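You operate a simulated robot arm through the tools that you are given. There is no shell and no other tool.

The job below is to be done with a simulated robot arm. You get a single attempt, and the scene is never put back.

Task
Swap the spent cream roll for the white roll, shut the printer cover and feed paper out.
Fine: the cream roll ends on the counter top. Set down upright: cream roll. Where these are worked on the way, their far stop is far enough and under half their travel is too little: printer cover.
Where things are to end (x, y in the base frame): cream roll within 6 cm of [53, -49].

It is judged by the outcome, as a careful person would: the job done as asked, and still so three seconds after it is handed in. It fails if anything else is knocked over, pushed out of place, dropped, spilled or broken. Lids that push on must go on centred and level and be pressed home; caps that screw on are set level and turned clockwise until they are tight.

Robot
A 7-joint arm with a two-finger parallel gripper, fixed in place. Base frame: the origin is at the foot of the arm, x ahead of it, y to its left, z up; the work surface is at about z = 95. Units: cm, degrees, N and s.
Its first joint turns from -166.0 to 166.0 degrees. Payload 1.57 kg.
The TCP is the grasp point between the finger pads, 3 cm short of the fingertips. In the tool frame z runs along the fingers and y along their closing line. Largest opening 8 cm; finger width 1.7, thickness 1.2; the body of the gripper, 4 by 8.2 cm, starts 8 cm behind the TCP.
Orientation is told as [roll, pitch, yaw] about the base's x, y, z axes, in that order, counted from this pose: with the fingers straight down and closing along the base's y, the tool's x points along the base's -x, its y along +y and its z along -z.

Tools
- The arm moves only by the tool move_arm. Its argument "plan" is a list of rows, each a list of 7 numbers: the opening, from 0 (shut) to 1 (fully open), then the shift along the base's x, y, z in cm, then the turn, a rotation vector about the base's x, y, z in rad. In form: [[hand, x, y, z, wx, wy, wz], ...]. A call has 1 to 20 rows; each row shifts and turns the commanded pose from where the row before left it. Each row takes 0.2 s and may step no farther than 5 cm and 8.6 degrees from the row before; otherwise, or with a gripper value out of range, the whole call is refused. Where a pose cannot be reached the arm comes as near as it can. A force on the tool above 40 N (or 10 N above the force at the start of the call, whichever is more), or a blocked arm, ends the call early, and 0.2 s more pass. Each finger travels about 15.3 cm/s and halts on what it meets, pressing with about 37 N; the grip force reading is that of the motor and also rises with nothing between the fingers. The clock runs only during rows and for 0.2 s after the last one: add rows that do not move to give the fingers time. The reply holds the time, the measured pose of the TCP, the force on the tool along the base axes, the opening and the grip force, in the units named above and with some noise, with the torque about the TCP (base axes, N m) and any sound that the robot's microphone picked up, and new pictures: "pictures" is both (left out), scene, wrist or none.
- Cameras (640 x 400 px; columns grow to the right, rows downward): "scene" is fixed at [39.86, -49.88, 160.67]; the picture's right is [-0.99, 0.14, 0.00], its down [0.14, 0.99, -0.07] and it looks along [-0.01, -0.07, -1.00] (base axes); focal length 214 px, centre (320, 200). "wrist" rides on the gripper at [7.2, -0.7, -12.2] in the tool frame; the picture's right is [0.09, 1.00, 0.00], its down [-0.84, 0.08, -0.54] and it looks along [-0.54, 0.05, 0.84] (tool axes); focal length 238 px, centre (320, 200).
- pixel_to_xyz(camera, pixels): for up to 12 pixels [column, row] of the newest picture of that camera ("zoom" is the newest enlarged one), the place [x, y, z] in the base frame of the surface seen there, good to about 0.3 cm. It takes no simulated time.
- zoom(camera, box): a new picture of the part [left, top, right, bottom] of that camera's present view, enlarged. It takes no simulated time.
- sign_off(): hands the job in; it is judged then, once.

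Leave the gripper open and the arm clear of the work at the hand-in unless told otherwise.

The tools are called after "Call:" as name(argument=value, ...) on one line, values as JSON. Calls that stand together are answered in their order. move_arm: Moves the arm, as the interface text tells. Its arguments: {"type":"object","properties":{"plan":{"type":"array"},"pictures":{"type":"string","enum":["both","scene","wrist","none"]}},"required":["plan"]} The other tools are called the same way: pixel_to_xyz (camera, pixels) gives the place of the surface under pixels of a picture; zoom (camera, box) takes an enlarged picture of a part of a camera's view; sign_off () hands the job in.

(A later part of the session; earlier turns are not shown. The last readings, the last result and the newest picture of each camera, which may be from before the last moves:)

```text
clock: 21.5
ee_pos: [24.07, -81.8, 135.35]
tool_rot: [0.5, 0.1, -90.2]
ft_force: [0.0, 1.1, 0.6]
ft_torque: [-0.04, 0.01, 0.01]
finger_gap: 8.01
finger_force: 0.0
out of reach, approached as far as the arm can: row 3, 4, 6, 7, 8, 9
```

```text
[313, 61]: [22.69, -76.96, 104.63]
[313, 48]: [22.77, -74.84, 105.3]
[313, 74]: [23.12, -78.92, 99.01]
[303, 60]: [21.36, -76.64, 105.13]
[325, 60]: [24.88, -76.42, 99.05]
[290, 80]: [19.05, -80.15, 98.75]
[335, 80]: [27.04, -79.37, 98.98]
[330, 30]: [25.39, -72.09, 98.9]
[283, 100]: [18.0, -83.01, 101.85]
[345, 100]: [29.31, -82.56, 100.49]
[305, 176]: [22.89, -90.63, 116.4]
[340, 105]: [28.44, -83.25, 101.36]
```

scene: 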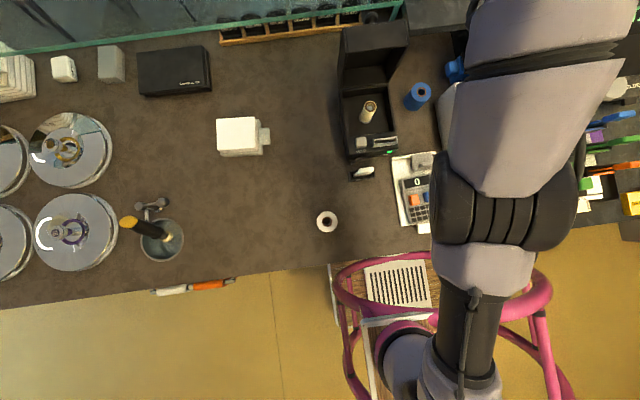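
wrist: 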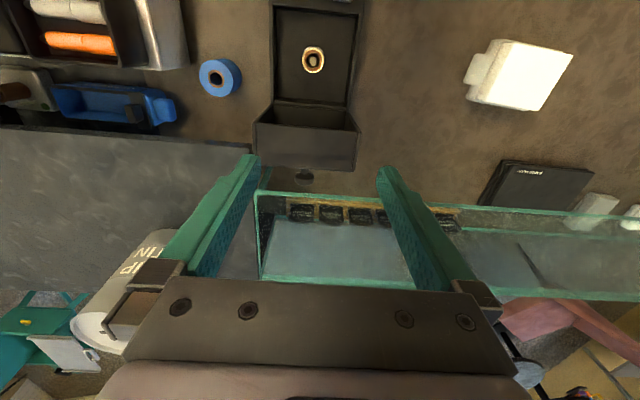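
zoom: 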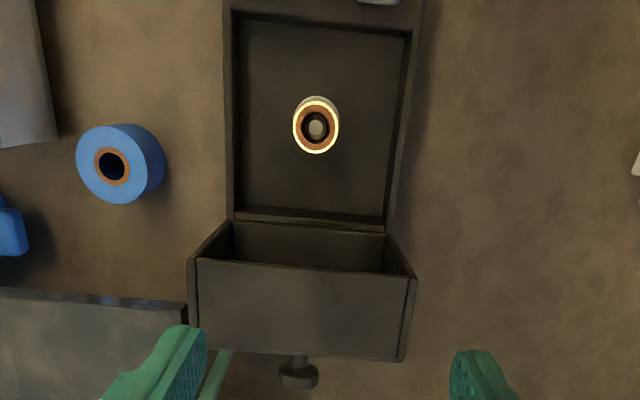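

The cream roll stands upright on a spindle inside the bay (top ≈ z 105.3, floor ≈ z 99). I'll pin down its centre from the rim in the enlarged wrist view.

Call:
pixel_to_xyz(camera="zoom", pixels=[[295, 125], [296, 120], [336, 125], [335, 130], [316, 150], [316, 101], [302, 140], [330, 142], [303, 108], [330, 107], [316, 127], [316, 97]])

Call:
zoom(camera="wrist", box=[288, 37, 338, 87])

Call:
zoom(camera="scene", box=[345, 90, 395, 130])

```text
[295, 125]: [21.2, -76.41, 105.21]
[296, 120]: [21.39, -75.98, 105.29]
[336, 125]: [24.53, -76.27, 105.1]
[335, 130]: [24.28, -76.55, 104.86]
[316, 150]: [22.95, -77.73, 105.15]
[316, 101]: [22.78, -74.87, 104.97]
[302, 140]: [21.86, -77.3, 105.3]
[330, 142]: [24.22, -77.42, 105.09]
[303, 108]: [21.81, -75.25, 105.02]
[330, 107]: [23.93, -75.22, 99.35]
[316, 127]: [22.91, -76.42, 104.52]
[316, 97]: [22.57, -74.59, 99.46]
```

```text
8.00 times, centred on (313, 62) of wrist
```

zoom: 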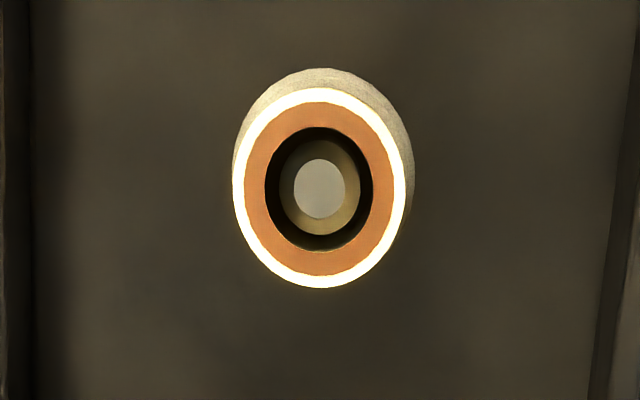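

```text
10.00 times, centred on (370, 110) of scene
```

zoom: 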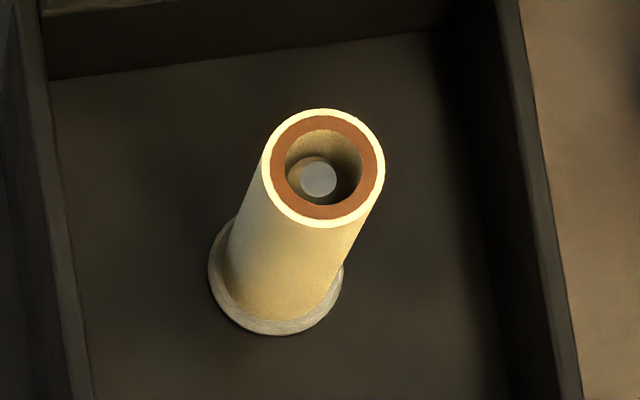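

Cream roll centre ≈(22.85,-76.3), top z≈105.2, about 3.2 cm across, on a spindle with a base flange. I'll move over it first and stop at z≈118 for a check.

Call:
move_arm(plan=[[1, -0.4, 1.8, -1, 0, 0, 0], [1, -0.4, 1.8, -1, 0, 0, 0], [1, -0.4, 1.9, -1, 0, 0, 0], [0.8, 0, 0, -3.5, 0, 0, 0], [0.8, 0, 0, -3.5, 0, 0, 0], [0.8, 0, 0, -3.5, 0, 0, 0], [0.8, 0, 0, -3.5, 0, 0, 0], [0.8, 0, 0, 0, 0, 0, 0]])

```text
clock: 23.3
ee_pos: [23.88, -86.98, 123.63]
tool_rot: [0.5, 0.1, -90.3]
ft_force: [0.5, 1.0, -0.5]
ft_torque: [-0.02, 0.02, -0.02]
finger_gap: 6.41
finger_force: 0.1
out of reach, approached as far as the arm can: row 1, 2, 3, 4, 5, 6, 7
```

scene: 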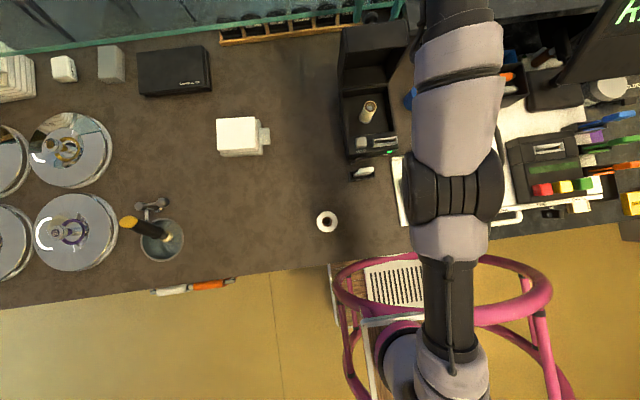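
wrist: 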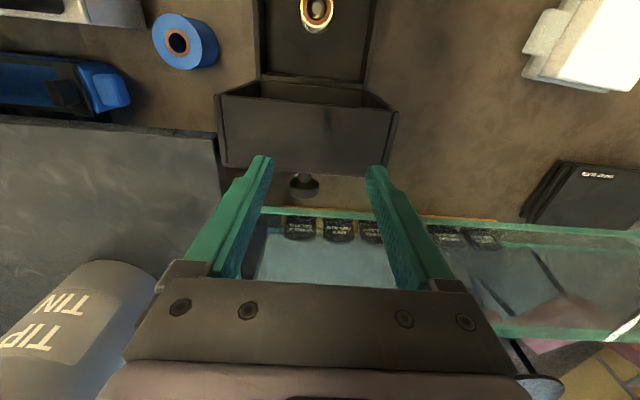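

The arm is stretched out straight and only slides along its reach boundary instead of coming inward. I'll ask for full-size inward steps (toward the base, slightly upward) to make it bend its elbow.

Call:
move_arm(plan=[[0.8, -1.25, 4.7, -0.6, 0, 0, 0], [0.8, -1.25, 4.7, -0.6, 0, 0, 0]])

```text
clock: 23.9
ee_pos: [21.21, -86.47, 125.3]
tool_rot: [0.6, 0.3, -90.1]
ft_force: [-0.5, -0.3, 0.4]
ft_torque: [0.0, 0.02, 0.01]
finger_gap: 6.37
finger_force: 0.2
out of reach, approached as far as the arm can: row 1, 2
```

scene: 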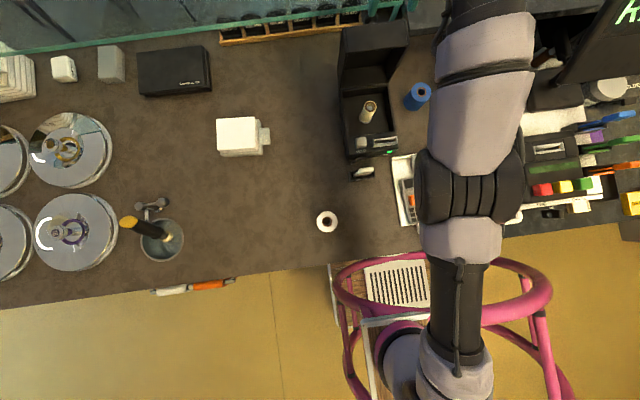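
wrist: 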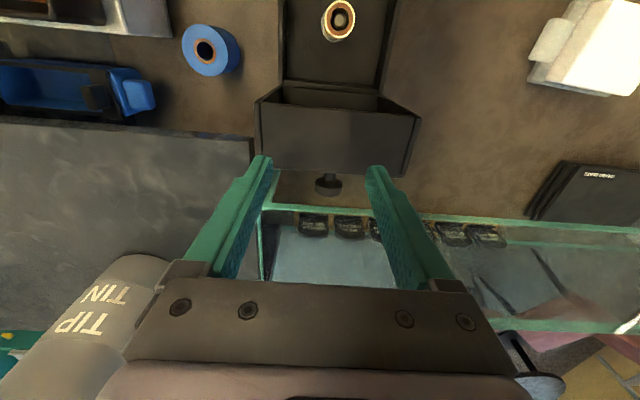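

Still stuck on the boundary. A pure tilt of the hand (tool swinging toward the base while the wrist stays) should make the elbow bend, so I'll try tilting +x while the TCP swings inward above the open bay, staying at z≈125.

Call:
move_arm(plan=[[0.8, 0, 4.0, 0, 0.14, 0, 0], [0.8, 0, 4.0, 0, 0.14, 0, 0], [0.8, 0, 4.0, 0, 0.14, 0, 0], [0.8, 0, 0, 0, 0, 0, 0]])

```text
clock: 24.9
ee_pos: [21.4, -75.59, 125.57]
tool_rot: [0.4, 24.1, -90.1]
ft_force: [0.4, 0.6, -1.6]
ft_torque: [-0.02, 0.0, -0.01]
finger_gap: 6.36
finger_force: 0.0
out of reach, approached as far as the arm can: row 1
```

scene: 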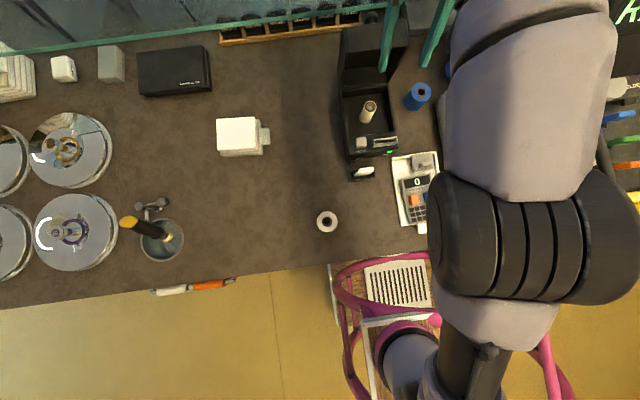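
wrist: 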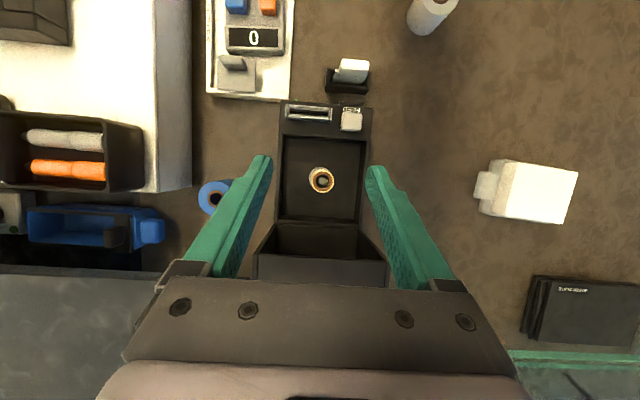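

It bent free. Now I'll bring the hand back upright over the roll (x 22.85, y -76.3), staying at z≈125.

Call:
move_arm(plan=[[0.8, 0.4, 0.5, 0, -0.14, 0, 0], [0.8, 0.5, 0, 0, -0.14, 0, 0], [0.8, 0.5, -0.5, 0, -0.14, 0, 0], [0.8, 0, -0.6, 0, 0, 0, 0], [0.8, 0, 0, 0, 0, 0, 0]])

```text
clock: 26.1
ee_pos: [22.85, -76.18, 125.86]
tool_rot: [0.5, 0.0, -90.3]
ft_force: [0.6, 0.0, 0.6]
ft_torque: [0.0, 0.0, -0.01]
finger_gap: 6.38
finger_force: 0.1
```

scene: 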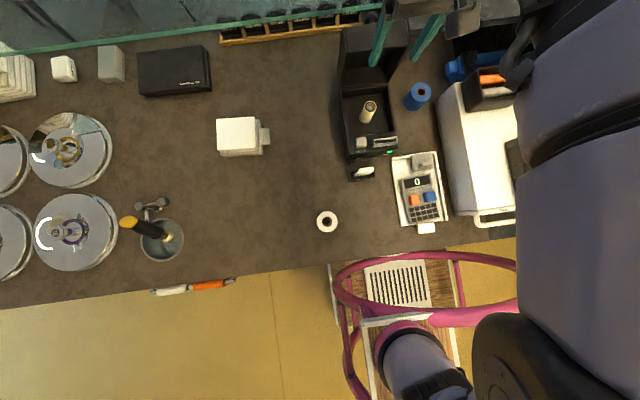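
wrist: 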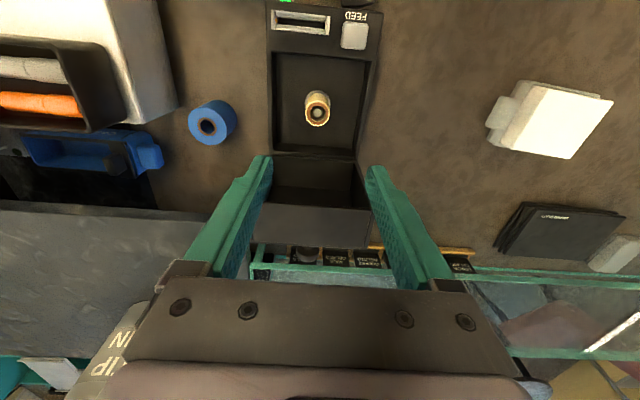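

Upright and clear at (22.85,-76.2,125.9). I'll re-measure the roll's rim from here.

Call:
zoom(camera="wrist", box=[288, 77, 348, 137])

Call:
pixel_to_xyz(camera="wrist", pixels=[[307, 110], [329, 110], [318, 123], [318, 98], [310, 118], [326, 118], [318, 113], [310, 102], [326, 102], [310, 96], [326, 96], [318, 92]])

```text
6.67 times, centred on (318, 107) of wrist
```

zoom: 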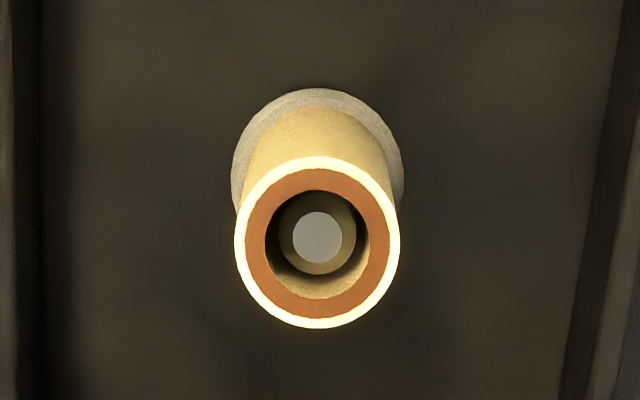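

```text
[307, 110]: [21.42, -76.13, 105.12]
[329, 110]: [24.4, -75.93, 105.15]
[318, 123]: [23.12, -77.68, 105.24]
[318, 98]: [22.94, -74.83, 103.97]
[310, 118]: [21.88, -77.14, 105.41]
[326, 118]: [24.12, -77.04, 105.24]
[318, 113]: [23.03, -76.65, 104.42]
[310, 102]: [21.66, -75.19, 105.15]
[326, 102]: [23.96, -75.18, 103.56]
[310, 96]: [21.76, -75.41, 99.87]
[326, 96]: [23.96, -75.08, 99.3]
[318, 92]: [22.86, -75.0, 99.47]
```

Rim centre ≈(22.9,-76.25). I'll remove the small 0.5° tilt, descend to just around the roll's top, then check.

Call:
move_arm(plan=[[0.8, 0.05, -0.07, -4.0, 0, 0.0087, 0.005], [0.8, 0, 0, -4.5, 0, 0, 0], [0.8, 0, 0, -4.5, 0, 0, 0], [0.8, 0, 0, -4.0, 0, 0, 0], [0.8, 0, 0, 0, 0, 0, 0]])

```text
clock: 27.3
ee_pos: [22.91, -76.08, 108.74]
tool_rot: [0.0, 0.0, -89.9]
ft_force: [0.1, 0.2, -0.1]
ft_torque: [0.01, 0.02, -0.01]
finger_gap: 6.41
finger_force: 0.1
```

scene: 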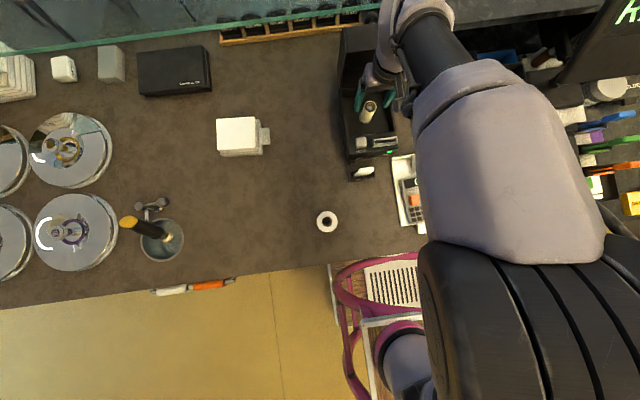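
wrist: 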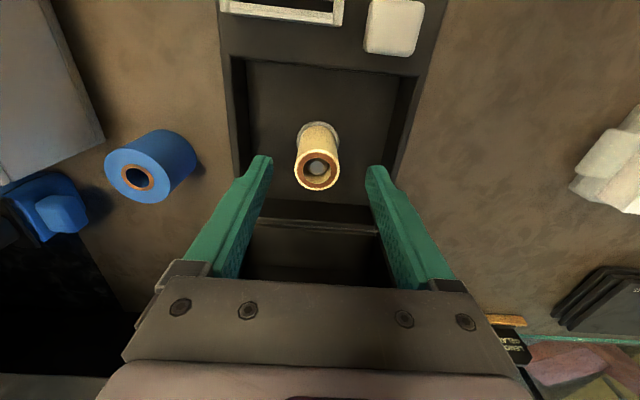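

The roll is centred between the fingers. I'll verify the rim once more, then go down and grip.

Call:
pixel_to_xyz(camera="wrist", pixels=[[318, 187], [298, 169], [339, 169], [318, 152], [318, 170], [318, 127], [310, 128], [335, 140], [260, 120], [395, 130]])

Call:
zoom(camera="wrist", box=[270, 110, 370, 210])

```text
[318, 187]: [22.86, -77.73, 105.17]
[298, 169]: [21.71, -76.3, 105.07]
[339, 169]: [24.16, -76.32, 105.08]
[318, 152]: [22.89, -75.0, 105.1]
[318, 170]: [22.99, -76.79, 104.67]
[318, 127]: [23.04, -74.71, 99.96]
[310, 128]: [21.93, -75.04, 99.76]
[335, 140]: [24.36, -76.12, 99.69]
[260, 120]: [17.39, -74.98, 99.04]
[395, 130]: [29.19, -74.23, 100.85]
```

```text
4.00 times, centred on (320, 160) of wrist
```

zoom: 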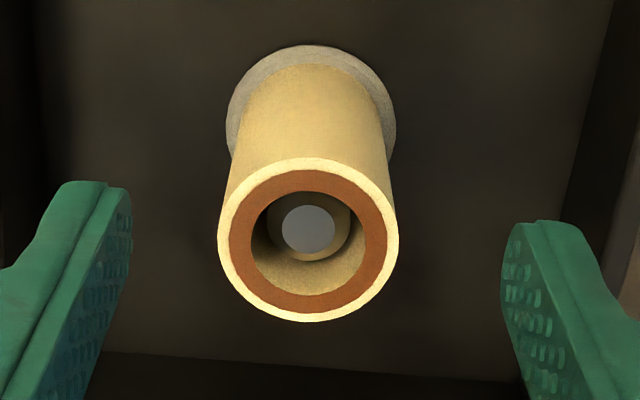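

Centre (22.93,-76.33), rim z 105.1, flange top ≈99.7. Lowering 4.5 cm and gripping.

Call:
move_arm(plan=[[0.8, 0, -0.1, -1.5, 0, 0, 0], [0.8, 0, -0.1, -1.5, 0, 0, 0], [0.8, 0, 0, -1.5, 0, 0, 0], [0.8, 0, 0, 0, 0, 0, 0], [0.4, 0, 0, 0, 0, 0, 0], [0.2, 0, 0, 0, 0, 0, 0], [0, 0, 0, 0, 0, 0, 0], [0, 0, 0, 0, 0, 0, 0]])

```text
clock: 29.1
ee_pos: [22.68, -76.37, 104.17]
tool_rot: [0.1, 0.0, -89.9]
ft_force: [-0.3, -0.6, -0.1]
ft_torque: [-0.01, -0.02, -0.02]
finger_gap: 3.17
finger_force: 37.6
```

scene: 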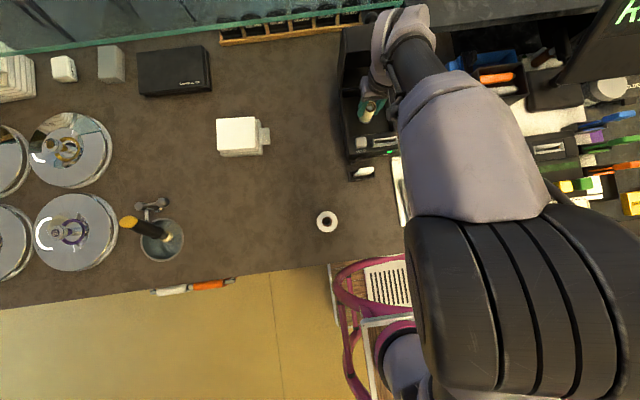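
wrist: 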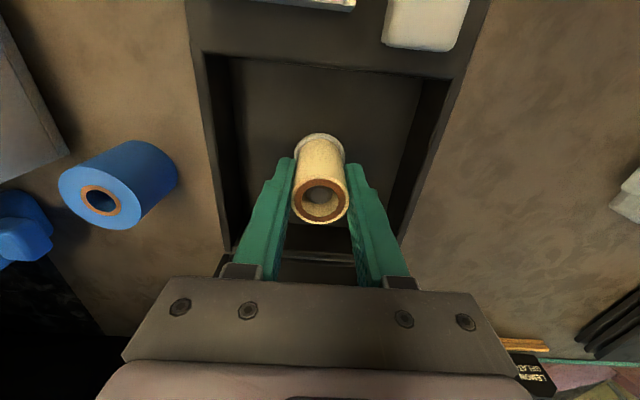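

Gripped (gap 3.17). Lifting straight up off the spindle.

Call:
move_arm(plan=[[0, 0, 0, 0.6, 0, 0, 0], [0, 0, 0, 1.0, 0, 0, 0], [0, 0, 0, 1.2, 0, 0, 0], [0, 0, 0, 1.4, 0, 0, 0], [0, 0, 0, 1.6, 0, 0, 0], [0, 0, 0, 2.0, 0, 0, 0], [0, 0, 0, 2.2, 0, 0, 0], [0, 0, 0, 2.0, 0, 0, 0], [0, 0, 0, 0, 0, 0, 0]])

```text
clock: 31.1
ee_pos: [22.74, -76.51, 116.06]
tool_rot: [0.1, 0.0, -89.8]
ft_force: [0.0, -0.6, 0.2]
ft_torque: [-0.01, -0.01, 0.0]
finger_gap: 3.2
finger_force: 37.2
```

scene: 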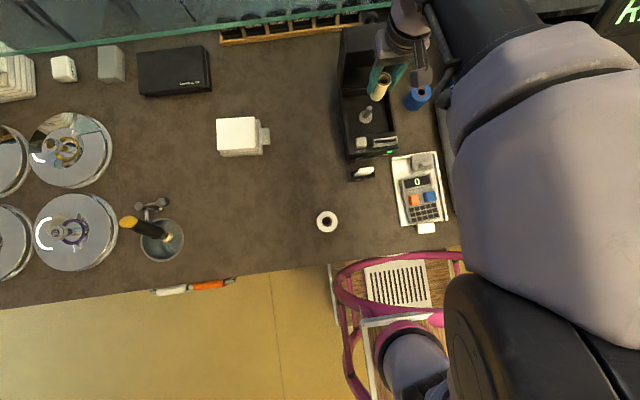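
wrist: 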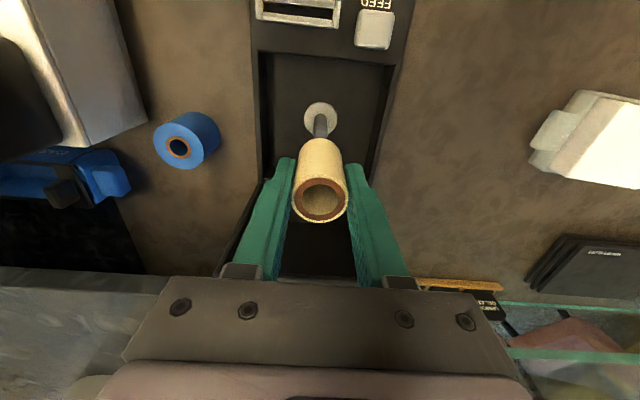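

The roll is free of the spindle. While the spindle is visible, I'll measure it in the scene view.

Call:
zoom(camera="scene", box=[340, 90, 400, 130])

Call:
zoom(camera="wrist", box=[280, 80, 360, 150])

```text
10.00 times, centred on (370, 110) of scene
```

zoom: 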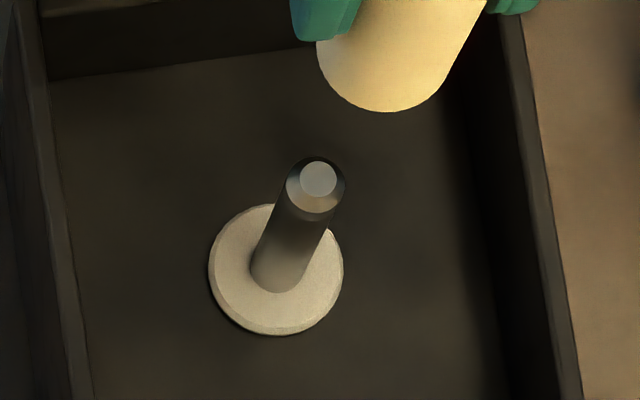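

```text
5.71 times, centred on (320, 115) of wrist
```

zoom: 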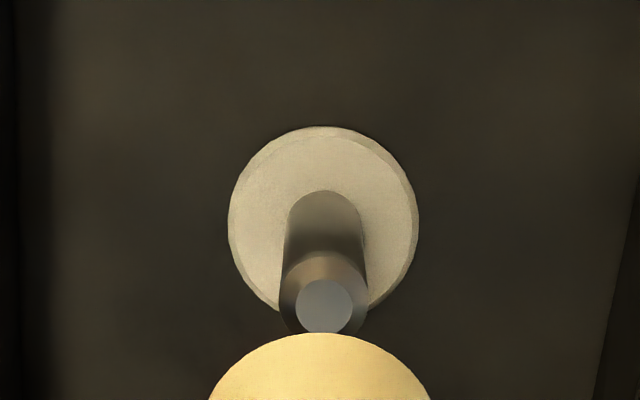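

Call:
pixel_to_xyz(camera="zoom", pixels=[[323, 306], [315, 306], [332, 306], [323, 300], [323, 315], [235, 210], [412, 215], [322, 133], [260, 160], [385, 165], [323, 285]])

Call:
pixel_to_xyz(camera="scene", pixels=[[369.8, 108], [369.3, 107.5], [370.3, 108.5], [364, 122], [372, 119], [360, 117]])

```text
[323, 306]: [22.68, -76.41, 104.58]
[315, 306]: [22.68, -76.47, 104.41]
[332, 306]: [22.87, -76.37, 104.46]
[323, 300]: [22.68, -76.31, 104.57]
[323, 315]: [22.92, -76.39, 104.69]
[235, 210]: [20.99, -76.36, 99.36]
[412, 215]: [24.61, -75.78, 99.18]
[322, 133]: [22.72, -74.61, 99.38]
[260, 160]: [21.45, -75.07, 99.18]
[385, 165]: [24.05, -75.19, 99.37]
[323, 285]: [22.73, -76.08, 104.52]
```

```text
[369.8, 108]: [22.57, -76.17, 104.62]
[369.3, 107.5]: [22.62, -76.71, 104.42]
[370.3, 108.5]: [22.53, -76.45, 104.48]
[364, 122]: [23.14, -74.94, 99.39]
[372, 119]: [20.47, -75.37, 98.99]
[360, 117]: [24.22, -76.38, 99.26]
```

Spindle axis ≈(22.72,-76.4), top z≈104.5, flange top z≈99.35, so the roll's bottom is ≈4.8 cm below the TCP. Now carry the cream roll at this height over to (53,-49).

Call:
move_arm(plan=[[0, 1.5, 1.4, 0, 0, 0, 0], [0, 3.0, 2.7, 0, 0, 0, 0], [0, 3.1, 2.8, 0, 0, 0, 0], [0, 3.1, 2.8, 0, 0, 0, 0], [0, 3.1, 2.8, 0, 0, 0, 0], [0, 3.1, 2.8, 0, 0, 0, 0], [0, 3.1, 2.8, 0, 0, 0, 0], [0, 3.1, 2.8, 0, 0, 0, 0], [0, 3.1, 2.8, 0, 0, 0, 0], [0, 2.5, 2.3, 0, 0, 0, 0], [0, 1.6, 1.5, 0, 0, 0, 0], [0, 0, 0, 0, 0, 0, 0]])

```text
clock: 33.7
ee_pos: [53.12, -48.72, 116.13]
tool_rot: [0.0, 0.0, -89.9]
ft_force: [0.1, 0.1, -0.1]
ft_torque: [0.03, -0.01, -0.01]
finger_gap: 3.15
finger_force: 37.0
```

scene: 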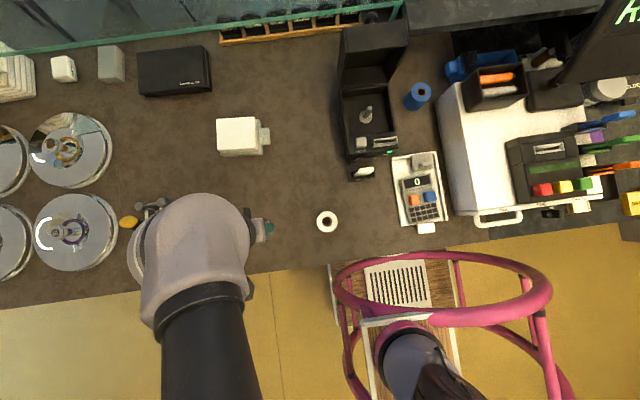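
wrist: 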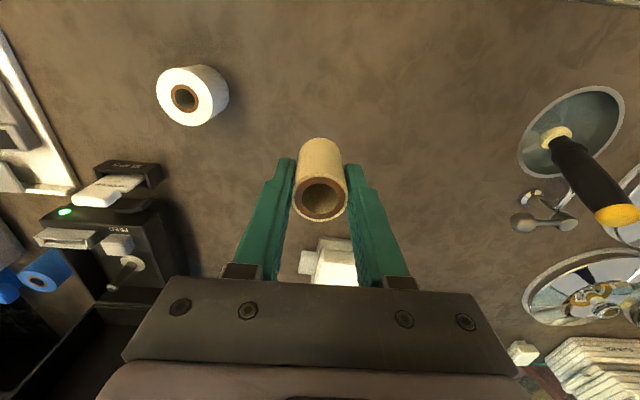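

Over the spot at (53.1,-48.7). Lowering toward the counter, final part slowly.

Call:
move_arm(plan=[[0, -0.1, -0.2, -3.0, 0, 0, 0], [0, 0, 0, -4.0, 0, 0, 0], [0, 0, 0, -4.0, 0, 0, 0], [0, 0, 0, -3.0, 0, 0, 0], [0, 0, 0, -1.2, 0, 0, 0], [0, 0, 0, -0.3, 0, 0, 0], [0, 0, 0, 0, 0, 0, 0]])

```text
clock: 35.3
ee_pos: [52.93, -49.22, 100.47]
tool_rot: [0.0, 0.1, -89.9]
ft_force: [-0.6, -0.7, 0.2]
ft_torque: [-0.02, -0.02, -0.03]
finger_gap: 3.14
finger_force: 36.5
```

scene: 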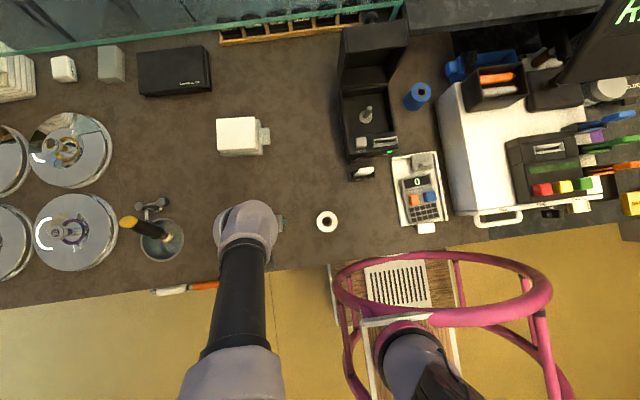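
wrist: 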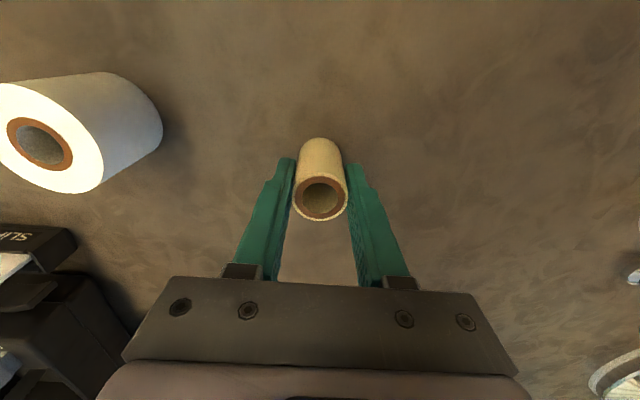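

About 0.6 cm to go. Stepping down 0.15–0.2 cm at a time to feel the contact.

Call:
move_arm(plan=[[0, 0, 0, -0.2, 0, 0, 0], [0, 0, 0, -0.2, 0, 0, 0], [0, 0, 0, -0.15, 0, 0, 0], [0, 0, 0, 0, 0, 0, 0]], pictures="none")

```text
clock: 36.3
ee_pos: [52.85, -49.2, 100.07]
tool_rot: [-0.1, 0.0, -89.9]
ft_force: [-2.9, 0.6, 12.6]
ft_torque: [0.05, 0.21, -0.03]
finger_gap: 3.17
finger_force: 36.9
```

Contact felt (12.6 N). I'll relieve a touch and open the fingers gently, then check that the roll stands.

Call:
move_arm(plan=[[0, 0, 0, 0.1, 0, 0, 0], [0.45, 0, 0, 0, 0, 0, 0], [0.7, 0, 0, 0, 0, 0, 0], [0.8, 0, 0, 0, 0, 0, 0]])

```text
clock: 37.3
ee_pos: [52.95, -49.06, 100.18]
tool_rot: [-0.1, 0.0, -89.8]
ft_force: [0.3, 0.5, 0.1]
ft_torque: [0.0, 0.01, 0.02]
finger_gap: 6.39
finger_force: 0.1
```

scene: 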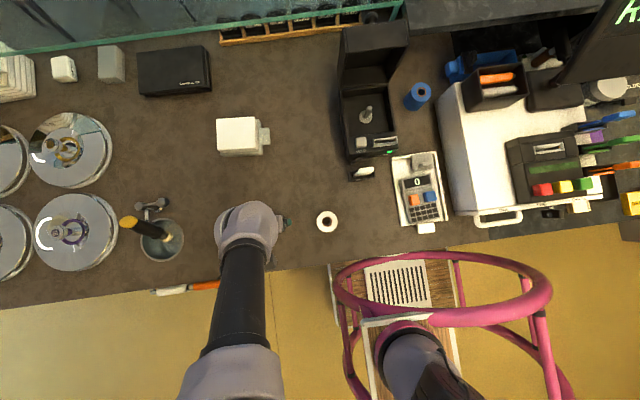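
wrist: 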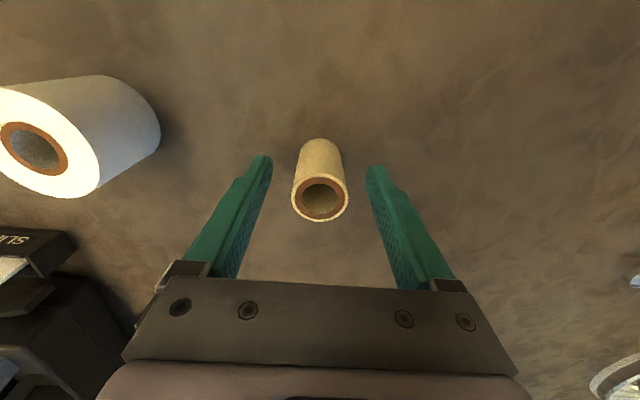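

The cream roll stands free. Raising straight up, then moving over to the white roll at (38.1,-47.7).

Call:
move_arm(plan=[[0.8, 0, 0, 1.5, 0, 0, 0], [0.8, 0, 0, 3.0, 0, 0, 0], [0.8, 0, 0, 4.0, 0, 0, 0], [1, 0, 0, 4.5, 0, 0, 0], [1, -3.0, 0.3, 1.5, 0, 0, 0], [1, -4.0, 0.4, 0, 0, 0, 0], [1, -4.0, 0.4, 0, 0, 0, 0], [1, -3.85, 0.25, 0, 0, 0, 0], [1, 0, 0, 0, 0, 0, 0]])

```text
clock: 39.3
ee_pos: [38.14, -47.96, 114.44]
tool_rot: [0.0, 0.1, -89.8]
ft_force: [0.2, -0.3, 0.4]
ft_torque: [0.0, 0.02, 0.0]
finger_gap: 8.02
finger_force: 0.0
```

scene: 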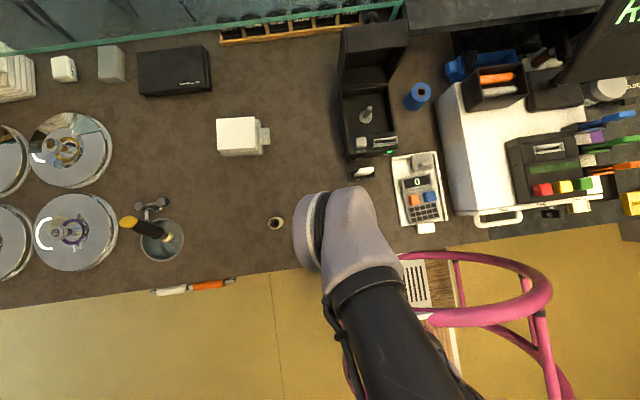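
wrist: 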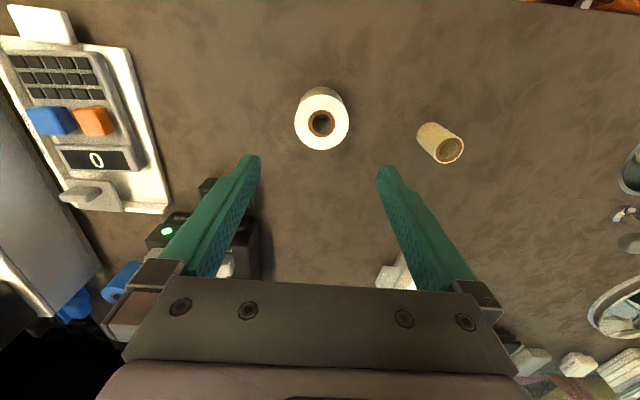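

Both rolls are seen in the wrist view: white at (321,122), cream at (440,143). Measuring both, plus the scene check of the cream roll at (275,223).

Call:
pixel_to_xyz(camera="wrist", pixels=[[297, 123], [346, 123], [321, 147], [321, 98], [305, 105], [338, 105], [305, 140], [338, 140], [449, 151], [455, 160], [440, 145]])

Call:
pixel_to_xyz(camera="scene", pixels=[[275, 218], [270, 222], [280, 224], [275, 229]])

Call:
zoom(camera="wrist", box=[280, 80, 360, 160])

```text
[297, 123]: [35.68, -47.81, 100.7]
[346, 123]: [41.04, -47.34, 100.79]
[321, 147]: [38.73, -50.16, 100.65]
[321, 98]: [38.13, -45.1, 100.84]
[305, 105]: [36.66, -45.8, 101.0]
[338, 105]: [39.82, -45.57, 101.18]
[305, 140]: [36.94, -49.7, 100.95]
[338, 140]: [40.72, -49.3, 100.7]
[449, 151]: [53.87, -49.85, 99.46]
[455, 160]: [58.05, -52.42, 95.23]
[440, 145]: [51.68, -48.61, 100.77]
```

```text
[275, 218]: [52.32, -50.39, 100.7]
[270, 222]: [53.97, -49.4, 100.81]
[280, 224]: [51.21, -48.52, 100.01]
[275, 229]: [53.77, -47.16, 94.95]
```

```text
5.00 times, centred on (320, 120) of wrist
```

zoom: 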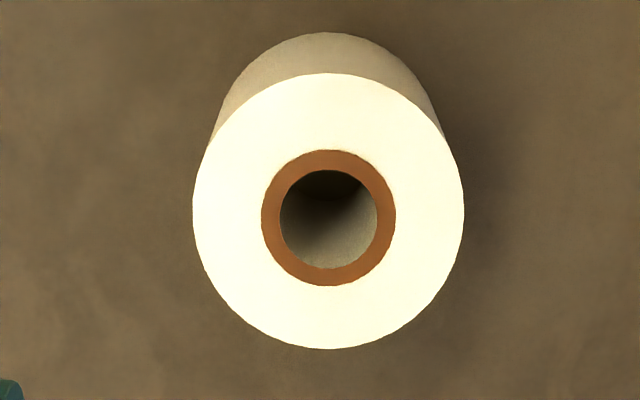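

Cream roll stands at ≈(52.7,-49.2) – good. White roll centre ≈(38.25,-47.6). I'll align, descend to TCP z≈99.7 and grip.

Call:
move_arm(plan=[[1, 0.1, 0.3, -3.0, 0, 0, 0], [1, 0, 0, -3.5, 0, 0, 0], [1, 0, 0, -3.0, 0, 0, 0], [1, 0, 0, -2.5, 0, 0, 0], [1, 0, 0, -1.7, 0, 0, 0], [1, 0, 0, -1.0, 0, 0, 0], [1, 0, 0, 0, 0, 0, 0]], pictures="wrist")

```text
clock: 40.9
ee_pos: [38.35, -47.47, 99.84]
tool_rot: [0.0, -0.1, -90.0]
ft_force: [-0.3, 0.5, 0.5]
ft_torque: [-0.01, -0.02, 0.05]
finger_gap: 8.03
finger_force: 0.1
```

wrist: 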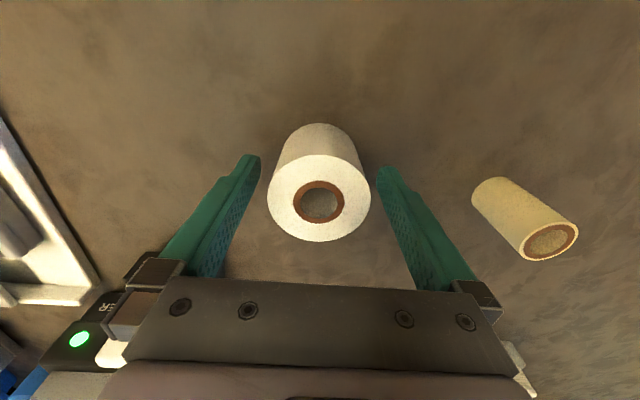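

The white roll is well between the fingers. Quick check of its centre before closing.

Call:
pixel_to_xyz(camera="wrist", pixels=[[270, 198], [369, 198], [319, 239], [319, 157], [286, 168], [353, 168], [286, 228], [353, 228]])

Call:
move_arm(plan=[[0.85, 0, 0, 0, 0, 0, 0], [0.6, 0, 0, 0, 0, 0, 0], [0.3, 0, 0, 0, 0, 0, 0], [0, 0, 0, 0, 0, 0, 0], [0, 0, 0, 0, 0, 0, 0]])

```text
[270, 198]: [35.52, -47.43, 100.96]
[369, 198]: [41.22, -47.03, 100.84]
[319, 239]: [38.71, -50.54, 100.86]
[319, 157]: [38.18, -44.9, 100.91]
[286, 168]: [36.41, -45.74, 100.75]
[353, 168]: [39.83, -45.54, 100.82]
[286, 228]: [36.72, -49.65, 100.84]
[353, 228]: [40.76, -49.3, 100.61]
```

```text
clock: 42.1
ee_pos: [38.27, -47.57, 99.85]
tool_rot: [0.0, 0.0, -89.9]
ft_force: [0.7, 0.7, 0.2]
ft_torque: [-0.02, 0.0, -0.02]
finger_gap: 5.77
finger_force: 37.0
```

scene: 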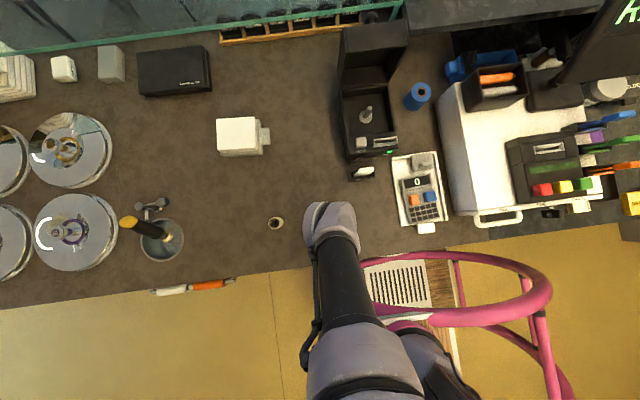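
wrist: 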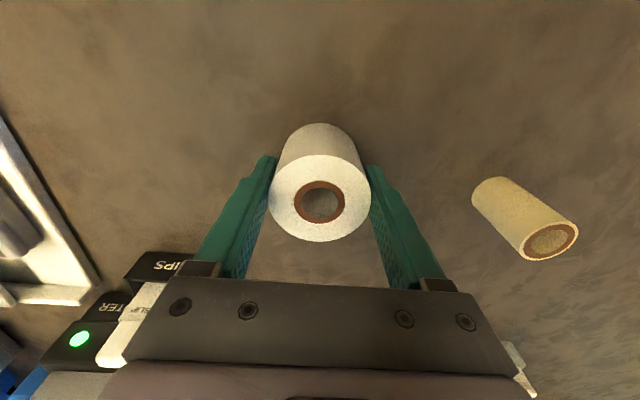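

Gripped (gap 5.77). Lifting straight up to z≈116 and carrying toward the bay (22.72,-76.3).

Call:
move_arm(plan=[[0, 0, 0, 1.0, 0, 0, 0], [0, 0, 0, 3.0, 0, 0, 0], [0, 0, 0, 4.0, 0, 0, 0], [0, 0, 0, 4.0, 0, 0, 0], [0, 0, 0, 4.0, 0, 0, 0], [0, -1.2, -2.2, 0, 0, 0, 0], [0, -1.94, -3.59, 0, 0, 0, 0], [0, -1.94, -3.59, 0, 0, 0, 0], [0, -1.94, -3.59, 0, 0, 0, 0], [0, -1.94, -3.59, 0, 0, 0, 0], [0, -1.94, -3.59, 0, 0, 0, 0], [0, -1.94, -3.59, 0, 0, 0, 0], [0, -1.6, -2.9, 0, 0, 0, 0], [0, -1.1, -2.0, 0, 0, 0, 0], [0, 0, 0, 0, 0, 0, 0]])

```text
clock: 45.3
ee_pos: [22.75, -76.08, 115.96]
tool_rot: [0.0, 0.0, -89.9]
ft_force: [0.8, 0.1, -0.5]
ft_torque: [0.03, 0.03, 0.0]
finger_gap: 5.75
finger_force: 36.9
```

scene: 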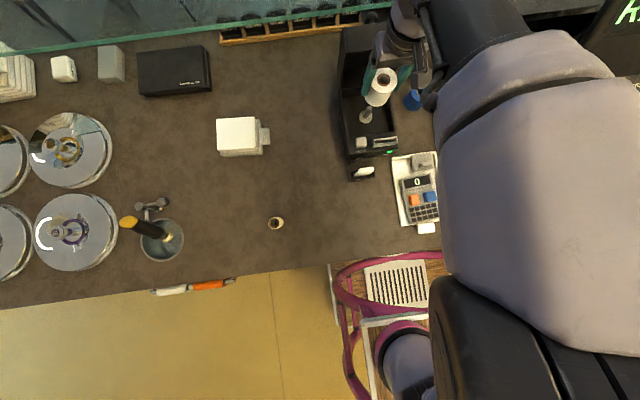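
wrist: 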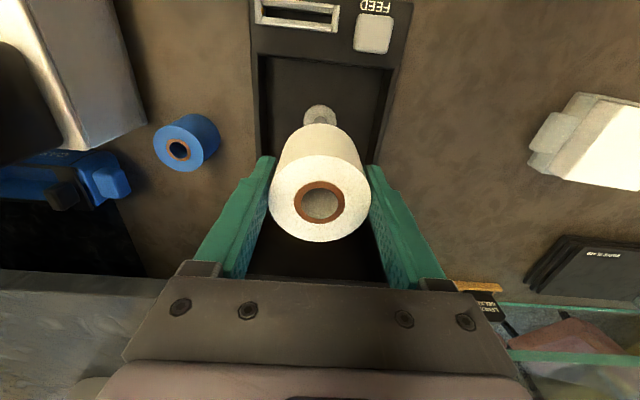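

Now I'll measure the held roll's rim centre relative to the spindle (22.72,-76.4), from both cameras.

Call:
pixel_to_xyz(camera="wrist", pixels=[[270, 198], [369, 198], [319, 239], [319, 157], [286, 168], [353, 168], [286, 228], [353, 228], [299, 200], [343, 200], [321, 183], [321, 222]])

Call:
zoom(camera="scene", box=[350, 60, 410, 130])

Call:
zoom(camera="wrist", box=[260, 90, 380, 250])

```text
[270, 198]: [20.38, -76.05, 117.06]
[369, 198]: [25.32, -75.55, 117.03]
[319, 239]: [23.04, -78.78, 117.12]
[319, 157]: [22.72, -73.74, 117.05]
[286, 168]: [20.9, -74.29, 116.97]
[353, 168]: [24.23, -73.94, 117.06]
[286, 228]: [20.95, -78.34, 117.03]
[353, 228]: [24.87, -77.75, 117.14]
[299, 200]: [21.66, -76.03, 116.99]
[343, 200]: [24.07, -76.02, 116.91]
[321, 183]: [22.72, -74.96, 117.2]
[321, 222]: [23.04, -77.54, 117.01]
```

```text
5.71 times, centred on (380, 95) of scene
```

zoom: 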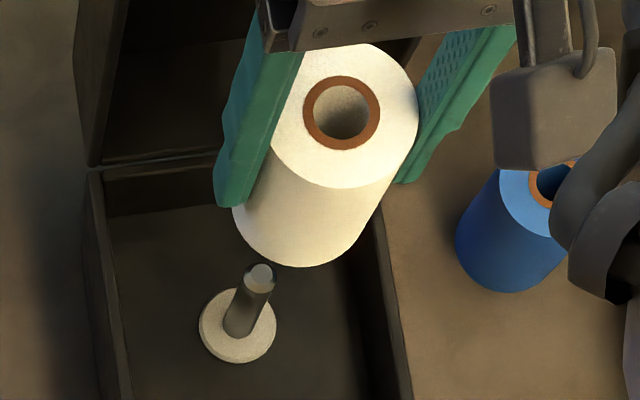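

```text
2.50 times, centred on (320, 170) of wrist
```

zoom: 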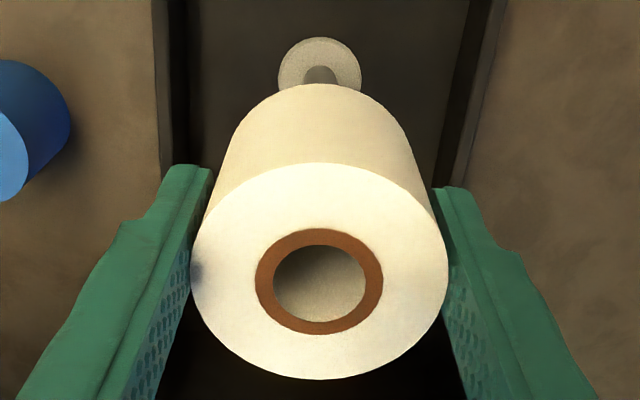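

Held roll centre ≈(22.86,-76.25); spindle ≈(22.74,-76.4). I'll shift (-0.1,-0.15) and come down until the roll's bottom is just above the spindle tip, then look down the hole.

Call:
move_arm(plan=[[0, -0.1, -0.15, -1.5, 0, 0, 0], [0, 0, 0, -2.0, 0, 0, 0], [0, 0, 0, -1.5, 0, 0, 0], [0, 0, 0, -0.8, 0, 0, 0], [0, 0, 0, 0, 0, 0, 0]])

Call:
zoom(camera="wrist", box=[260, 110, 380, 250])

Call:
zoom(camera="scene", box=[350, 70, 400, 130])

```text
clock: 46.5
ee_pos: [22.53, -76.23, 110.02]
tool_rot: [0.1, 0.0, -90.0]
ft_force: [-1.0, -0.1, -0.9]
ft_torque: [-0.02, 0.02, -0.01]
finger_gap: 5.75
finger_force: 37.0
```

scene: 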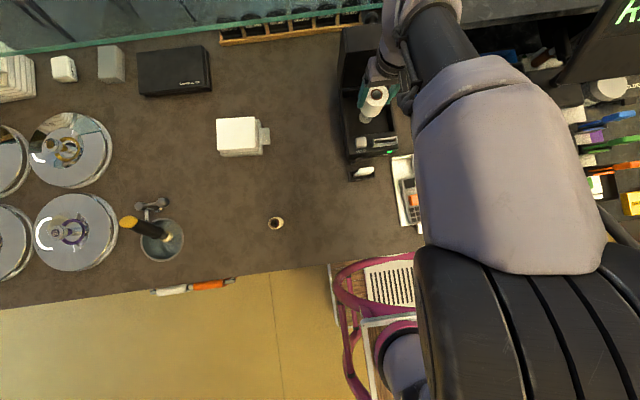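
wrist: 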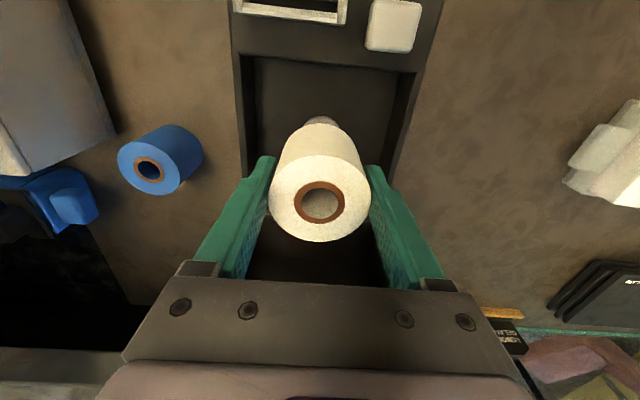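

```text
2.86 times, centred on (320, 180) of wrist
```

zoom: 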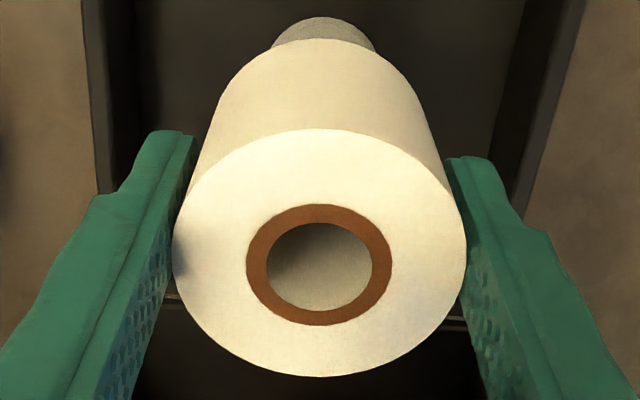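

```text
6.67 times, centred on (375, 100) of scene
```

zoom: 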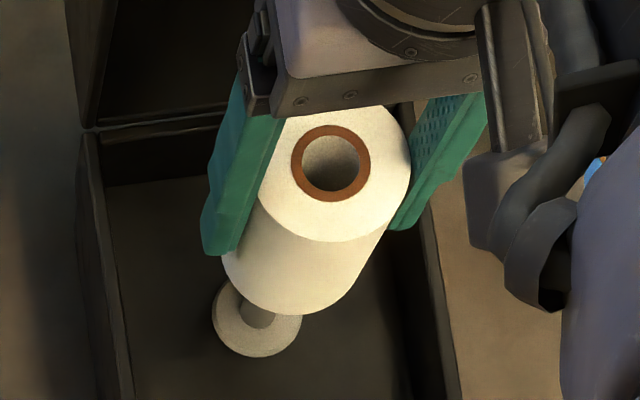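

Compared with the flange, the roll sits about 0.1 cm to -x. I'll check y by reading the core ring's points, and the flange's visible front edge.

Call:
pixel_to_xyz(camera="zoom", pixels=[[331, 131], [331, 196], [295, 163], [367, 163], [262, 320], [258, 350], [217, 320], [228, 345], [300, 320]])

Call:
pixel_to_xyz(camera="wrist", pixels=[[320, 184.5], [320, 221], [297, 202], [342, 202], [320, 160], [320, 238], [322, 117], [308, 121], [334, 121]])

```text
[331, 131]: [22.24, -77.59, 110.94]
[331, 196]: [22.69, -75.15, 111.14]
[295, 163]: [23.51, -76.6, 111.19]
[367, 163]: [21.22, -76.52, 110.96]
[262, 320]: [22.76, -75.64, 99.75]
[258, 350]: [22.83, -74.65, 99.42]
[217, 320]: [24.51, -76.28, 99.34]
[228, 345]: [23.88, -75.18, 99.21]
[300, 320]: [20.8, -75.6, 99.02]
```

```text
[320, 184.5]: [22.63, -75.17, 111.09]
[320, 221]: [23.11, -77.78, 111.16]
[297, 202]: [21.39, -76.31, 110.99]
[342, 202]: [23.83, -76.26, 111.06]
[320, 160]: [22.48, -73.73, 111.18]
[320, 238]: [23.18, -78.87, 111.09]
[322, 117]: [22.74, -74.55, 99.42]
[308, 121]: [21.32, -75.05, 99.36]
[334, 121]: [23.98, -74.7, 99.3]
```

Roll core ≈(22.5,-76.42), spindle/flange ≈(22.7,-76.5). Shifting (+0.15,-0.07) and lowering slowly over the tip, checking force.

Call:
move_arm(plan=[[0, 0.15, -0.07, 0, 0, 0, 0], [0, 0, 0, -0.4, 0, 0, 0], [0, 0, 0, -0.4, 0, 0, 0], [0, 0, 0, -0.4, 0, 0, 0], [0, 0, 0, -0.4, 0, 0, 0], [0, 0, 0, 0, 0, 0, 0]])

Call:
zoom(camera="scene", box=[350, 70, 400, 130])

```text
clock: 47.9
ee_pos: [22.8, -76.25, 108.43]
tool_rot: [0.1, 0.1, -89.9]
ft_force: [-1.5, -0.4, -1.8]
ft_torque: [0.01, -0.03, 0.01]
finger_gap: 5.75
finger_force: 36.9
```

scene: 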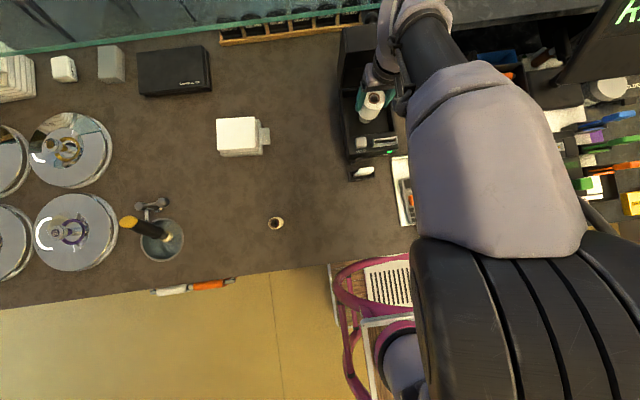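
wrist: 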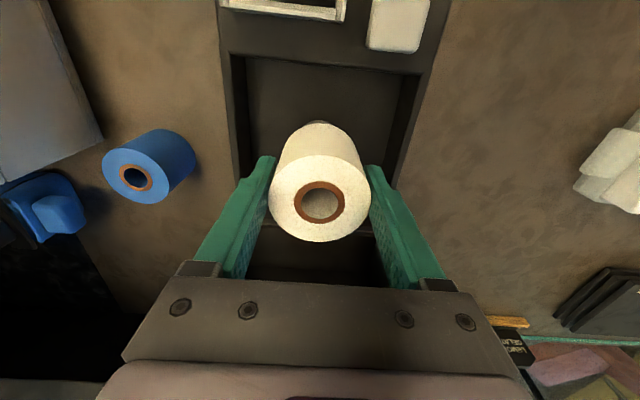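

```text
6.67 times, centred on (375, 100) of scene
```

zoom: 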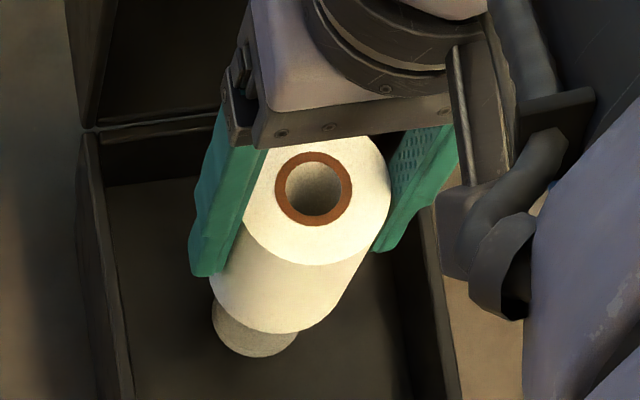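

The roll's bottom is ~0.9 cm below the spindle tip with no contact force, so the spindle is in the bore. Continuing down slowly to the flange.

Call:
move_arm(plan=[[0, 0, 0, -0.5, 0, 0, 0], [0, 0, 0, -0.5, 0, 0, 0], [0, 0, 0, -0.6, 0, 0, 0], [0, 0, 0, -0.6, 0, 0, 0], [0, 0, 0, -0.6, 0, 0, 0], [0, 0, 0, -0.6, 0, 0, 0], [0, 0, 0, 0, 0, 0, 0]])

Call:
zoom(camera="scene", box=[350, 70, 400, 130])

```text
clock: 49.5
ee_pos: [22.81, -76.4, 105.06]
tool_rot: [-0.1, 0.0, -89.8]
ft_force: [-0.1, 0.0, -1.7]
ft_torque: [0.0, -0.04, 0.0]
finger_gap: 5.76
finger_force: 37.2
```

scene: 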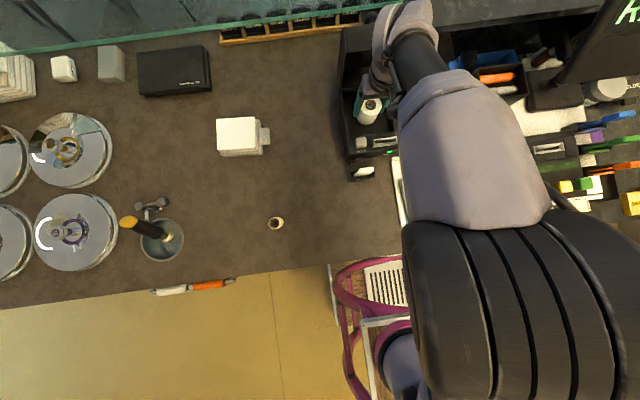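
wrist: 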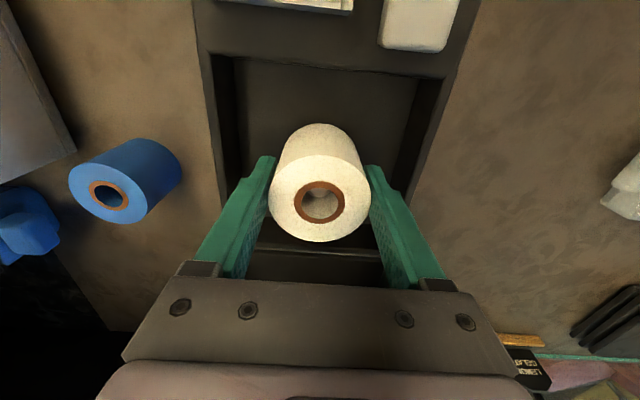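

```text
6.67 times, centred on (375, 100) of scene
```

zoom: 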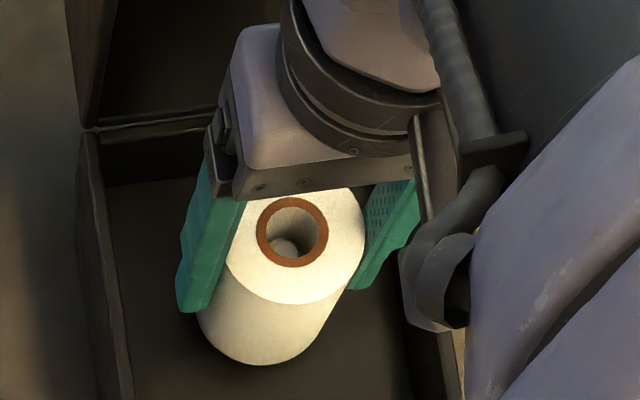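

The spindle tip is visible inside the bore. About 0.85 cm to go; stepping gently until it seats.

Call:
move_arm(plan=[[0, 0, 0, -0.3, 0, 0, 0], [0, 0, 0, -0.2, 0, 0, 0], [0, 0, 0, -0.15, 0, 0, 0], [0, 0, 0, -0.15, 0, 0, 0], [0, 0, 0, -0.1, 0, 0, 0], [0, 0, 0, 0, 0, 0, 0]], pictures="none")

```text
clock: 50.9
ee_pos: [22.8, -76.37, 104.13]
tool_rot: [0.0, 0.0, -89.8]
ft_force: [1.4, 1.8, 2.3]
ft_torque: [0.01, -0.04, -0.01]
finger_gap: 5.74
finger_force: 37.0
```

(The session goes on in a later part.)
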